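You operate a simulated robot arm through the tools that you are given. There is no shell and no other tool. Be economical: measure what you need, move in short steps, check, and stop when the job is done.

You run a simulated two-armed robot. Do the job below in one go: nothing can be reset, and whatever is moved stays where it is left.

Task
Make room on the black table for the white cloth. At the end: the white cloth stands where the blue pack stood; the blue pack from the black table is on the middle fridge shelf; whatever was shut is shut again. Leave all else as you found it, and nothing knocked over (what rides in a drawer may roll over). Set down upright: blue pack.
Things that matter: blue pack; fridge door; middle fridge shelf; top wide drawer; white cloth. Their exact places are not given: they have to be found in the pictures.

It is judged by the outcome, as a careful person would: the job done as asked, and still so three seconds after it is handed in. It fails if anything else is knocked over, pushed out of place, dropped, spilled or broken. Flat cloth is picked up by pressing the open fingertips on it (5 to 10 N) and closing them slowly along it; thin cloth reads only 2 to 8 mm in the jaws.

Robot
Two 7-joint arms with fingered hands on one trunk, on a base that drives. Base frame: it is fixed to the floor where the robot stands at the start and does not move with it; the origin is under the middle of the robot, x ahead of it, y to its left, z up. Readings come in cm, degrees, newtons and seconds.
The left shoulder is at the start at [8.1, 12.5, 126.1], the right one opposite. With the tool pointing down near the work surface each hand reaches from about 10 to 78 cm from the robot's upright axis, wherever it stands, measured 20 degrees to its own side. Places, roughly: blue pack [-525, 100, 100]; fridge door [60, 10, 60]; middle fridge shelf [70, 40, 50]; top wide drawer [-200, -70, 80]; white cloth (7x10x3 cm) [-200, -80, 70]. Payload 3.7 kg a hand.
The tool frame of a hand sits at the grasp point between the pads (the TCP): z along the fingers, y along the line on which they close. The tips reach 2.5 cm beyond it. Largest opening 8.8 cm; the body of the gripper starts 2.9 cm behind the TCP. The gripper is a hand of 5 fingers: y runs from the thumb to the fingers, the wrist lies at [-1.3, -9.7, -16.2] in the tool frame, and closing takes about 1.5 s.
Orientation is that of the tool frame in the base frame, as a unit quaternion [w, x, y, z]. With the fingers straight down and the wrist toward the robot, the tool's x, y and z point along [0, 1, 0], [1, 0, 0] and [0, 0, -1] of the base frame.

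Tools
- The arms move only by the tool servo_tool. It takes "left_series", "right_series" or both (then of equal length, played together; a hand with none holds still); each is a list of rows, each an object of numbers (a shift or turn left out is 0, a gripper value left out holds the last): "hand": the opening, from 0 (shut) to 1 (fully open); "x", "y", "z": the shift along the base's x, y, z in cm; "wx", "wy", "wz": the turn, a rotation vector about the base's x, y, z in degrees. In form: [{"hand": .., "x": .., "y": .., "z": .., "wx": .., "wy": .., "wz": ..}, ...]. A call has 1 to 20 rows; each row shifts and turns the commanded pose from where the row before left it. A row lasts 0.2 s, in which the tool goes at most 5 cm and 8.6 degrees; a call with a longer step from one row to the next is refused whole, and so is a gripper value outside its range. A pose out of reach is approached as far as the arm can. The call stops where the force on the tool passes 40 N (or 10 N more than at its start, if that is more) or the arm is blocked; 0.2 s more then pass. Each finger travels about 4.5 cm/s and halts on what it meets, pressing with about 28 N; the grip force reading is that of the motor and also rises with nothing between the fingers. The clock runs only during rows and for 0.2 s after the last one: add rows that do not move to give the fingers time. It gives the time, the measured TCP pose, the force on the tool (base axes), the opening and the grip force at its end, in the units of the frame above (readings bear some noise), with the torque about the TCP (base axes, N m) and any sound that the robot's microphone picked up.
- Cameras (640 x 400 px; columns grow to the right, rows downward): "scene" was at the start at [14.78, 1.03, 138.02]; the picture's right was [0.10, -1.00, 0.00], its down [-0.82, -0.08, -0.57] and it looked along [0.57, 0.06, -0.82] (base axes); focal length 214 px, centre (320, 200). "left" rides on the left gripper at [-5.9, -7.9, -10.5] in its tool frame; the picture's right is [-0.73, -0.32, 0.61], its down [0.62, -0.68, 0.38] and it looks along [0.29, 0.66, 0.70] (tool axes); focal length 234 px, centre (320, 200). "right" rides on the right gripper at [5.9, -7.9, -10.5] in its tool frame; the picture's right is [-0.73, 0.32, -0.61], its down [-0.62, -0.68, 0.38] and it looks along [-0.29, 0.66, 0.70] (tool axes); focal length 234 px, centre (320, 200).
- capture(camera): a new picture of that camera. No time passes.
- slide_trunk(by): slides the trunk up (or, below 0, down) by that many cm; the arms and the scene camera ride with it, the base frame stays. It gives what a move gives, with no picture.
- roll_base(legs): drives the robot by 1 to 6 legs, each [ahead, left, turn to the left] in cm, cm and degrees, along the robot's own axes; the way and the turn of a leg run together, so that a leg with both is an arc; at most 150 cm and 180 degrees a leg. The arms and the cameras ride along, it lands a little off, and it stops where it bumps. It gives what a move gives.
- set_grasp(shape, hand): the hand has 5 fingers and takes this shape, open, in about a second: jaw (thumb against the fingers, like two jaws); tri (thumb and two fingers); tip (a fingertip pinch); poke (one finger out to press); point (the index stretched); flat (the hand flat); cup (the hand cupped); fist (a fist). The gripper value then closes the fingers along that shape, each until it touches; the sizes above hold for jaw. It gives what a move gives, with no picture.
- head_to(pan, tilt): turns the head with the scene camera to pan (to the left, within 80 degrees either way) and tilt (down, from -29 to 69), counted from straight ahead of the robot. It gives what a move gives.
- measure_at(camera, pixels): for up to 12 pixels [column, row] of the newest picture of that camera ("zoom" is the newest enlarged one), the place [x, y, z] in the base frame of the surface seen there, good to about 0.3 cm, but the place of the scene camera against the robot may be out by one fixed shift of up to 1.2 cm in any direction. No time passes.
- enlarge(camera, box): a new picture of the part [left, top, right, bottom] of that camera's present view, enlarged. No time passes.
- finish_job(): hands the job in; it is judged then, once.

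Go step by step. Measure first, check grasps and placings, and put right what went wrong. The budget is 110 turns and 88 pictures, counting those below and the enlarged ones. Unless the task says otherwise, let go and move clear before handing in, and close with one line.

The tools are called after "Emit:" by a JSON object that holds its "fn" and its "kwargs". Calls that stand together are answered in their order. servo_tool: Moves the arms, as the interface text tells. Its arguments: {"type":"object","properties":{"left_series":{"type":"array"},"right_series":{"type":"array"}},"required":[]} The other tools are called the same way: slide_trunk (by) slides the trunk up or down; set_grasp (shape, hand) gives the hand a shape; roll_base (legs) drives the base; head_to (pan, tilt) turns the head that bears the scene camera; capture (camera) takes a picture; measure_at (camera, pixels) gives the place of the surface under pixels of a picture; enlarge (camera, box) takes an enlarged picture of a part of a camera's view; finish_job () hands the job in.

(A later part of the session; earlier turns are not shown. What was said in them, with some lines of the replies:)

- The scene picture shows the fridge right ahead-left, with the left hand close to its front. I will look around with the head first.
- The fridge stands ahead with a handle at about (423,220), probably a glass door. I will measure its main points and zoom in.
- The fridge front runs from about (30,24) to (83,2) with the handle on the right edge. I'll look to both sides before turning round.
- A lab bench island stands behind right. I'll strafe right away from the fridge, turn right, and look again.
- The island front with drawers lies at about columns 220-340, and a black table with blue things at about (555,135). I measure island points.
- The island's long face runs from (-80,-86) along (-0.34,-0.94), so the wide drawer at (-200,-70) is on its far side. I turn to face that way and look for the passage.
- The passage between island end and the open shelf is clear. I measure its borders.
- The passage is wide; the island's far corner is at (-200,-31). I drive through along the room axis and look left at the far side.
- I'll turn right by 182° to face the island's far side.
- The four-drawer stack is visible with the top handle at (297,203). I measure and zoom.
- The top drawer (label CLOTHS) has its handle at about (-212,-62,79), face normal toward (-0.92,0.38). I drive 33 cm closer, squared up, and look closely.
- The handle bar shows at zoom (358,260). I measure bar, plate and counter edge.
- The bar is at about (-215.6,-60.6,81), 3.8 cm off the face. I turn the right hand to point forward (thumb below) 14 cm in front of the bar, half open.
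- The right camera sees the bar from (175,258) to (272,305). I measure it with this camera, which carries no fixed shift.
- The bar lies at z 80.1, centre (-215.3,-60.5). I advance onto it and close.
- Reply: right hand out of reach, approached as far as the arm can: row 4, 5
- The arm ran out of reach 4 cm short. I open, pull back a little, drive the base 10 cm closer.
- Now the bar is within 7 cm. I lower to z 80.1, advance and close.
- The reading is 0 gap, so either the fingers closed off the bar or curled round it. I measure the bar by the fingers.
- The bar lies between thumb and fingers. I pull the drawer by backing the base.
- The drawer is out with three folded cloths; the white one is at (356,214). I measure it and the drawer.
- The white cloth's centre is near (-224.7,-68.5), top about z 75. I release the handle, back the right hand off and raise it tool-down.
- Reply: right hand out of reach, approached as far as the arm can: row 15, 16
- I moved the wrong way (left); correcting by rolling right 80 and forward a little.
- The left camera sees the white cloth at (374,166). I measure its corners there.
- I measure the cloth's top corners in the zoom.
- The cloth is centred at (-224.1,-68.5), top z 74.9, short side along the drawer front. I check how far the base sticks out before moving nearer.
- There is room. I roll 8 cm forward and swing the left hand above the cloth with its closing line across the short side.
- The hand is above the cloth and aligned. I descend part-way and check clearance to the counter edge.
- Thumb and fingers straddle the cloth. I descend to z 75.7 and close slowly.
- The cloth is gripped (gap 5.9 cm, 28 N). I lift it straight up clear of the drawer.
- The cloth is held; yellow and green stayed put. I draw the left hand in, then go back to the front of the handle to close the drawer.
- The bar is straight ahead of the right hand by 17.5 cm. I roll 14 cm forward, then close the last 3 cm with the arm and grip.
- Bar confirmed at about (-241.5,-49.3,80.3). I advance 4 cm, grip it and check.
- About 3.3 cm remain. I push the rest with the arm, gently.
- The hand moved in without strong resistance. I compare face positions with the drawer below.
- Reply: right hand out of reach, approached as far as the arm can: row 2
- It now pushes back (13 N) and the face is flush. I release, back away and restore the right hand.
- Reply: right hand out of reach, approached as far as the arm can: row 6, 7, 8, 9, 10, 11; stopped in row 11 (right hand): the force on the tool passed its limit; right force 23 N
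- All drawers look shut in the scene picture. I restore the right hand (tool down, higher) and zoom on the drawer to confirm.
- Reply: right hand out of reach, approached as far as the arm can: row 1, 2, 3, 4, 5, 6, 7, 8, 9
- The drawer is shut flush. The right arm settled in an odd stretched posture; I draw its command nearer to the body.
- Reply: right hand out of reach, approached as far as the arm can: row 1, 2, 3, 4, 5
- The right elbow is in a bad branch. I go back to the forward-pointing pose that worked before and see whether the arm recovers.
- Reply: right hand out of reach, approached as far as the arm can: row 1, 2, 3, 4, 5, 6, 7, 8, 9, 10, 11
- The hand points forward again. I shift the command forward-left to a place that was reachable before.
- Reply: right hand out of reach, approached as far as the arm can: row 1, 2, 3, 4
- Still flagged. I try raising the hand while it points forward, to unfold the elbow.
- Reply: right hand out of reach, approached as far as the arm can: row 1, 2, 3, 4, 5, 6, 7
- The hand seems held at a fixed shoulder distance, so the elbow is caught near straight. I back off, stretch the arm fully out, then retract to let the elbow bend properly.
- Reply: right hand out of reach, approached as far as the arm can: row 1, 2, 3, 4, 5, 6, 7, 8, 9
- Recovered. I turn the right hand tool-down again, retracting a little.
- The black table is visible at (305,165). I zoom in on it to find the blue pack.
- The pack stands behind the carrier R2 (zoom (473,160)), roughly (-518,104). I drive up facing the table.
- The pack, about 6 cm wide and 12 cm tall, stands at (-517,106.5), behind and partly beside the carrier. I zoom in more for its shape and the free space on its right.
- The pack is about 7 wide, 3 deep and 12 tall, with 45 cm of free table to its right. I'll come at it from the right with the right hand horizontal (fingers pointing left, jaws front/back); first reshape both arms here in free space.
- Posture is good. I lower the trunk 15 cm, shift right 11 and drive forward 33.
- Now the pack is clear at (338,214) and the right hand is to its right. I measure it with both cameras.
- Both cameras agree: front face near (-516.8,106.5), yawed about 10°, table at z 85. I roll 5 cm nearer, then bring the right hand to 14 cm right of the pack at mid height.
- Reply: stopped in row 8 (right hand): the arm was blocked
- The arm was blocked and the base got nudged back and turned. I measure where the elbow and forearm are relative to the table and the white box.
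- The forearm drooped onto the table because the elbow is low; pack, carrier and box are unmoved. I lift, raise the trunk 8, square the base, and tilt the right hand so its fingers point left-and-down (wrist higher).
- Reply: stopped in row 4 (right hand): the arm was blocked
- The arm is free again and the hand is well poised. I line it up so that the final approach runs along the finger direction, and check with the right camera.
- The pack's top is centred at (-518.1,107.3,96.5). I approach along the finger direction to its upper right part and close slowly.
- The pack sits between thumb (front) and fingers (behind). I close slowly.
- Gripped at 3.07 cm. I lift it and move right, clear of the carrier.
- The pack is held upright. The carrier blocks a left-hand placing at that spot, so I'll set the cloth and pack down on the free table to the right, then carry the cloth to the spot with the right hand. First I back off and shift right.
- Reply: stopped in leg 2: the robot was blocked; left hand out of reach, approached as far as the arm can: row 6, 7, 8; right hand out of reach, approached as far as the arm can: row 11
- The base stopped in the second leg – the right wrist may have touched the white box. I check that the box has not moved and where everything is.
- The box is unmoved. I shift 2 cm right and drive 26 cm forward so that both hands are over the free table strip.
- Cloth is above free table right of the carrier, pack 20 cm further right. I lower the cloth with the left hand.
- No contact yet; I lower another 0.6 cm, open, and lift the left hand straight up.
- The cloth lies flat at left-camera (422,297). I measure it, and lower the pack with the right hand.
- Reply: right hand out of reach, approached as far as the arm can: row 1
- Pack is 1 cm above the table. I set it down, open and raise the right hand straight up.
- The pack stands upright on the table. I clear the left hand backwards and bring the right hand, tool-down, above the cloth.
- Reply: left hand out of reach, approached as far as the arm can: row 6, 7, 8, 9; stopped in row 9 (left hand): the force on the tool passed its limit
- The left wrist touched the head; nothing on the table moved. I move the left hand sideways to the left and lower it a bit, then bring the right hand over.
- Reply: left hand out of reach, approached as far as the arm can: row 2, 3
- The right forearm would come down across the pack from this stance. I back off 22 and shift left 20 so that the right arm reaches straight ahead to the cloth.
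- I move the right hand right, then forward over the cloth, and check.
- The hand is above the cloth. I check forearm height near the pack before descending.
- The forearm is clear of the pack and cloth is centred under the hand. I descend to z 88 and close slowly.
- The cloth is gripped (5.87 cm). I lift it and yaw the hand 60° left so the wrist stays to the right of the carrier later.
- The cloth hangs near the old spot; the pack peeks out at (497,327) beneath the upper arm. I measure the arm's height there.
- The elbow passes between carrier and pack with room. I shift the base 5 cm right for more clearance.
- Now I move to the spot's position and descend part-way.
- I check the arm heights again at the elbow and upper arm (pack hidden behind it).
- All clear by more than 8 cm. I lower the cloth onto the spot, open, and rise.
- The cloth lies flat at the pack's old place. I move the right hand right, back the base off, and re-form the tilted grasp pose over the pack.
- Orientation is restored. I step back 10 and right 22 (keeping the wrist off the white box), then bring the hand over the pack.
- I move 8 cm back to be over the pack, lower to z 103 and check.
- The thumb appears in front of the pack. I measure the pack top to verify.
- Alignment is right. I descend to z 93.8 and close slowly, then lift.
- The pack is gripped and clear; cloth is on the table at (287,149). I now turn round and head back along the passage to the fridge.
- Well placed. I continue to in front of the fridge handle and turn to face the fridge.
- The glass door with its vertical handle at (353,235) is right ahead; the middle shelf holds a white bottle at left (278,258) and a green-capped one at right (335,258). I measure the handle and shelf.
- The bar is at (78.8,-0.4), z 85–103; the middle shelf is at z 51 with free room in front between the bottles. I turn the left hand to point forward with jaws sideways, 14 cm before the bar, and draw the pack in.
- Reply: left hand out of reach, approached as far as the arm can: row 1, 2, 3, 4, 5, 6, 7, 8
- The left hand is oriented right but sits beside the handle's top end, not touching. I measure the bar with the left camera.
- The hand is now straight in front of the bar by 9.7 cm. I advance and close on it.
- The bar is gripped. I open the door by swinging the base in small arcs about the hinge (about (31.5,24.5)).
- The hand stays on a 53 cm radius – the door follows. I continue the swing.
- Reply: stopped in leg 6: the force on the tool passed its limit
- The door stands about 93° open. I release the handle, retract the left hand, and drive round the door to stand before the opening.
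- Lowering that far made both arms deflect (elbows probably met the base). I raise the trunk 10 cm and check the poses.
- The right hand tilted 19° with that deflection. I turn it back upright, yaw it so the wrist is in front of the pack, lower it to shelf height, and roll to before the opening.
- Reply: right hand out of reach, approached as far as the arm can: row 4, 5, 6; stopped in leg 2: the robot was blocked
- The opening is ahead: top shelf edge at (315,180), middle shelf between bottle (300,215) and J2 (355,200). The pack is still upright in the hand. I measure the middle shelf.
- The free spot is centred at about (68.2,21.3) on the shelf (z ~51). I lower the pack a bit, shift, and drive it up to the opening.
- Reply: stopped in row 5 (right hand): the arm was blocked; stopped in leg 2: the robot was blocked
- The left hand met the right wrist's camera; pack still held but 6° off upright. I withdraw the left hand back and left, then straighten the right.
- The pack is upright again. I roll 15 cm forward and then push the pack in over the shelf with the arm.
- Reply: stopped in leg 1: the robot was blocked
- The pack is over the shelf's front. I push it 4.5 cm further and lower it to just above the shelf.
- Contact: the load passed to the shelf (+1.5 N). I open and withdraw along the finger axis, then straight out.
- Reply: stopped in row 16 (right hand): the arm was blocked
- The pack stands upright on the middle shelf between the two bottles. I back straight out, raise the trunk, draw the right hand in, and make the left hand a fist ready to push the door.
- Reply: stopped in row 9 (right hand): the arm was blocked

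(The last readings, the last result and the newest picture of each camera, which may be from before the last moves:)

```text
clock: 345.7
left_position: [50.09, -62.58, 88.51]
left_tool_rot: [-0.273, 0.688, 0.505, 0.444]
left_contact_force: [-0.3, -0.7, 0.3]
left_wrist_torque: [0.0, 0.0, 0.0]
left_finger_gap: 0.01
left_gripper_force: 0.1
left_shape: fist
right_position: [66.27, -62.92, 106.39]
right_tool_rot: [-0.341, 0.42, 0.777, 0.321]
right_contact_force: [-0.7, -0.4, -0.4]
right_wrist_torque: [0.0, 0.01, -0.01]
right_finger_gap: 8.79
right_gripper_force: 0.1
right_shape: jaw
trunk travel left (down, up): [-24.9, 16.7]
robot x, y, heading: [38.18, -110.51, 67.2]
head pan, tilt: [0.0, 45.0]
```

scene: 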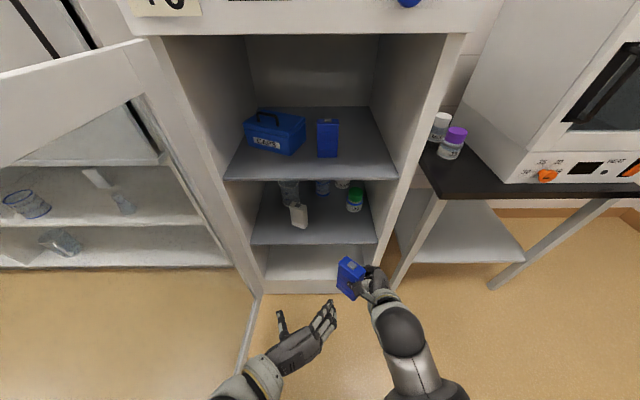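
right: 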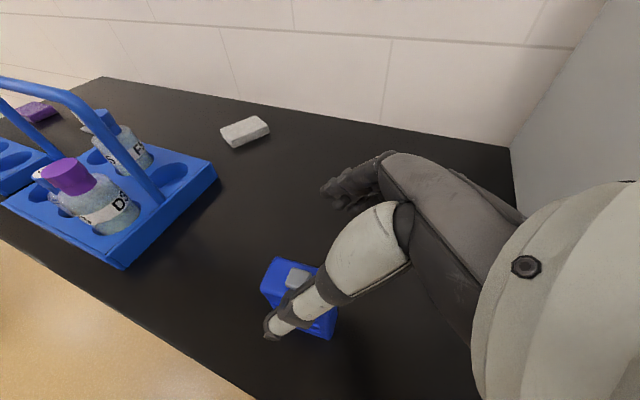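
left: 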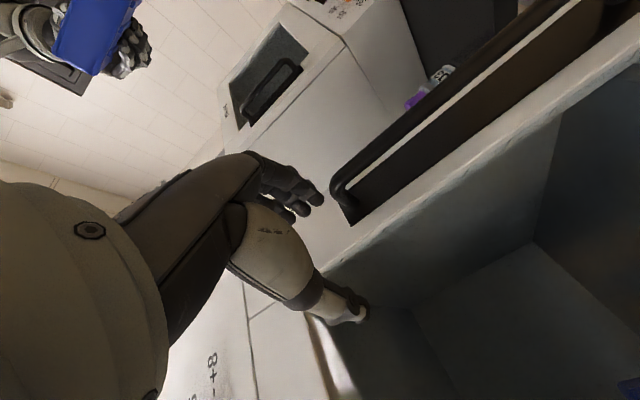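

Left fist is ready; I extend it a bit and move the right hand aside, then drive back round to the door's outer side.

Emit:
{"fn": "servo_tool", "kwargs": {"left_series": [{"x": 0.9, "y": 2.1}, {"x": 0.9, "y": 2.1}, {"x": 0.9, "y": 2.1}, {"x": 0.9, "y": 2.1}, {"x": 0.7, "y": 1.7}, {}], "right_series": [{"x": 2.8, "y": -1.2}, {"x": 2.8, "y": -1.2}, {"x": 2.8, "y": -1.2}, {"x": 2.8, "y": -1.2}, {"x": 2.8, "y": -1.2}, {}]}}

Emit:
{"fn": "roll_base", "kwargs": {"legs": [[0, 0, -92], [-85, 0, 0], [-70, 20, 0], [0, 42, 0], [24, 0, 0]]}}

Emit:
{"fn": "head_to", "kwargs": {"pan": 25, "tilt": 35}}

Emit:
{"fn": "capture", "kwargs": {"camera": "scene"}}

```text
clock: 347.1
left_position: [54.37, -52.64, 88.4]
left_tool_rot: [-0.272, 0.688, 0.506, 0.443]
left_contact_force: [0.6, -0.3, 0.3]
left_wrist_torque: [0.01, 0.03, 0.0]
left_finger_gap: 0.0
left_gripper_force: 0.1
left_shape: fist
right_position: [80.16, -68.78, 106.27]
right_tool_rot: [-0.341, 0.419, 0.778, 0.321]
right_contact_force: [0.1, -0.7, 0.1]
right_wrist_torque: [0.0, -0.01, 0.0]
right_finger_gap: 8.81
right_gripper_force: 0.2
right_shape: jaw
trunk travel left (down, up): [-24.9, 16.7]
robot x, y, heading: [38.14, -110.15, 67.1]
head pan, tilt: [0.0, 45.0]
```

```text
clock: 362.7
left_position: [1.53, -18.19, 88.43]
left_tool_rot: [0.135, 0.841, -0.152, 0.502]
left_contact_force: [-0.7, -0.1, 0.3]
left_wrist_torque: [0.0, -0.01, 0.01]
left_finger_gap: 0.0
left_gripper_force: 0.0
left_shape: fist
right_position: [-15.96, -42.94, 106.13]
right_tool_rot: [-0.002, 0.853, 0.23, 0.469]
right_contact_force: [0.8, 0.3, 0.3]
right_wrist_torque: [-0.04, 0.01, 0.0]
right_finger_gap: 8.78
right_gripper_force: 0.1
right_shape: jaw
trunk travel left (down, up): [-24.9, 16.7]
robot x, y, heading: [-54.88, 1.31, -26.0]
head pan, tilt: [0.0, 45.0]
```

```text
clock: 363.6
left_position: [1.67, -18.07, 88.35]
left_tool_rot: [0.135, 0.84, -0.152, 0.503]
left_contact_force: [-0.6, 0.3, 0.3]
left_wrist_torque: [0.0, 0.0, 0.03]
left_finger_gap: 0.01
left_gripper_force: 0.0
left_shape: fist
right_position: [-16.09, -43.03, 106.21]
right_tool_rot: [-0.002, 0.853, 0.229, 0.469]
right_contact_force: [-0.3, 0.2, 0.1]
right_wrist_torque: [-0.02, 0.0, 0.0]
right_finger_gap: 8.76
right_gripper_force: 0.1
right_shape: jaw
trunk travel left (down, up): [-24.9, 16.7]
robot x, y, heading: [-55.53, 1.53, -26.0]
head pan, tilt: [25.0, 35.0]
```

```text
3 pictures are left
```

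scene: 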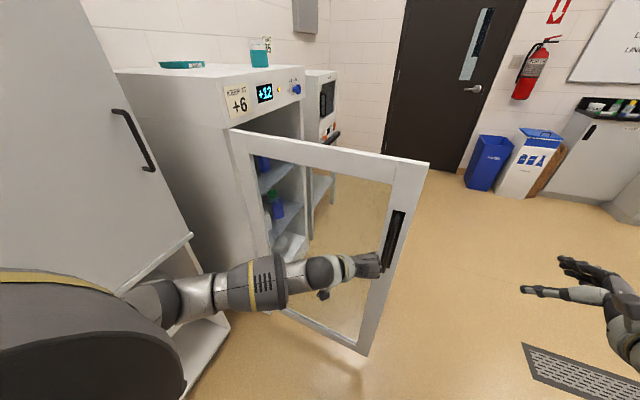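

The fist is right at the door beside the handle. I swing the base back around the hinge, pushing the door shut.

Emit:
{"fn": "roll_base", "kwargs": {"legs": [[12.9, -14.3, 12], [12.5, -14.3, 12], [12.5, -14.3, 12], [12.5, -14.3, 12], [12.5, -14.3, 12], [12.5, -14.3, 12]]}}

```text
clock: 370.9
left_position: [64.7, -18.41, 88.52]
left_tool_rot: [-0.184, 0.771, 0.367, 0.486]
left_contact_force: [0.3, 0.0, 0.0]
left_wrist_torque: [0.02, 0.01, -0.02]
left_finger_gap: 0.01
left_gripper_force: 0.0
left_shape: fist
right_position: [82.71, -43.26, 106.07]
right_tool_rot: [-0.275, 0.558, 0.685, 0.379]
right_contact_force: [0.0, 0.1, -0.1]
right_wrist_torque: [0.03, 0.0, 0.03]
right_finger_gap: 8.77
right_gripper_force: 0.1
right_shape: jaw
trunk travel left (down, up): [-24.9, 16.7]
robot x, y, heading: [28.2, -65.99, 45.5]
head pan, tilt: [25.0, 35.0]
```

The door is within about 24° of shut. I finish the arc and push the last bit until it meets resistance.

Emit:
{"fn": "roll_base", "kwargs": {"legs": [[13.2, -13.2, 12], [13.2, -13.2, 11], [4, 0, 0]]}}

Emit:
{"fn": "capture", "kwargs": {"camera": "scene"}}

```text
clock: 373.9
left_position: [80.42, -0.82, 88.07]
left_tool_rot: [-0.267, 0.689, 0.511, 0.439]
left_contact_force: [0.0, -8.2, 1.2]
left_wrist_torque: [0.33, 0.07, 0.11]
left_finger_gap: 0.0
left_gripper_force: 0.1
left_shape: fist
right_position: [105.99, -15.37, 106.23]
right_tool_rot: [-0.346, 0.41, 0.782, 0.317]
right_contact_force: [-0.3, 0.3, 0.4]
right_wrist_torque: [0.01, -0.01, 0.0]
right_finger_gap: 8.77
right_gripper_force: 0.1
right_shape: jaw
trunk travel left (down, up): [-24.9, 16.7]
robot x, y, heading: [64.93, -57.56, 68.9]
head pan, tilt: [25.0, 35.0]
stopped in leg 3: the force on the tool passed its limit (the readings are from after the stop); the commanded pose is now the measured one
```

```text
2 pictures are left
```

scene: 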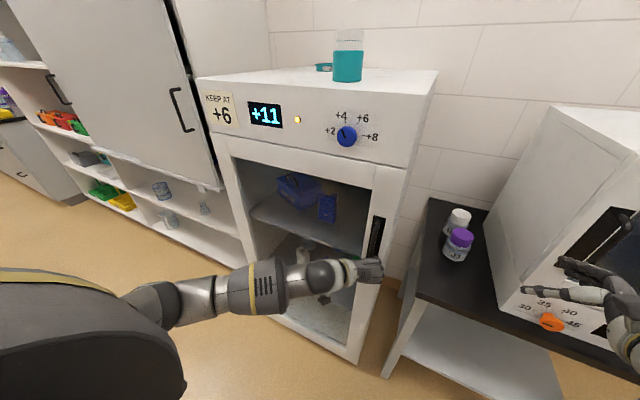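

The door looks shut and the display is falling (+11). I back away and check that it stays shut.

Emit:
{"fn": "roll_base", "kwargs": {"legs": [[-30, 0, 0]]}}

Emit:
{"fn": "enlarge", "kwargs": {"camera": "scene", "box": [180, 60, 460, 400]}}

```text
clock: 376.0
left_position: [69.52, -28.39, 88.02]
left_tool_rot: [-0.268, 0.688, 0.511, 0.44]
left_contact_force: [0.3, 1.0, 0.1]
left_wrist_torque: [0.01, 0.01, -0.04]
left_finger_gap: 0.02
left_gripper_force: 0.0
left_shape: fist
right_position: [95.17, -43.05, 106.28]
right_tool_rot: [-0.345, 0.411, 0.782, 0.317]
right_contact_force: [-0.4, -0.6, 0.0]
right_wrist_torque: [-0.02, 0.02, 0.03]
right_finger_gap: 8.76
right_gripper_force: 0.1
right_shape: jaw
trunk travel left (down, up): [-24.9, 16.7]
robot x, y, heading: [53.94, -85.28, 68.4]
head pan, tilt: [25.0, 35.0]
```

```text
1.18 times, centred on (320, 230) of scene
```

zoom: 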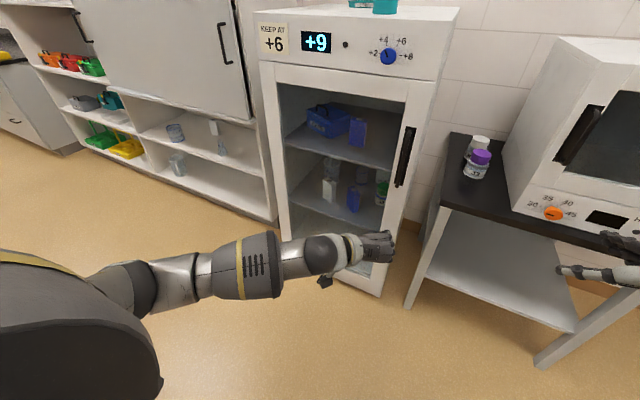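

The door is shut, the pack stands on the middle shelf, and the display is falling back (+9). The hands are clear, so I hand in.

Emit:
{"fn": "finish_job", "kwargs": {}}

```text
The job is handed in.
```

The white cloth now lies where the blue pack stood on the black table. The blue pack stands upright on the middle fridge shelf, and the top wide drawer and the fridge door are shut again. The fridge display rose to +12 while its door was open and was back down to +9 when I handed in, against +4 at the start.
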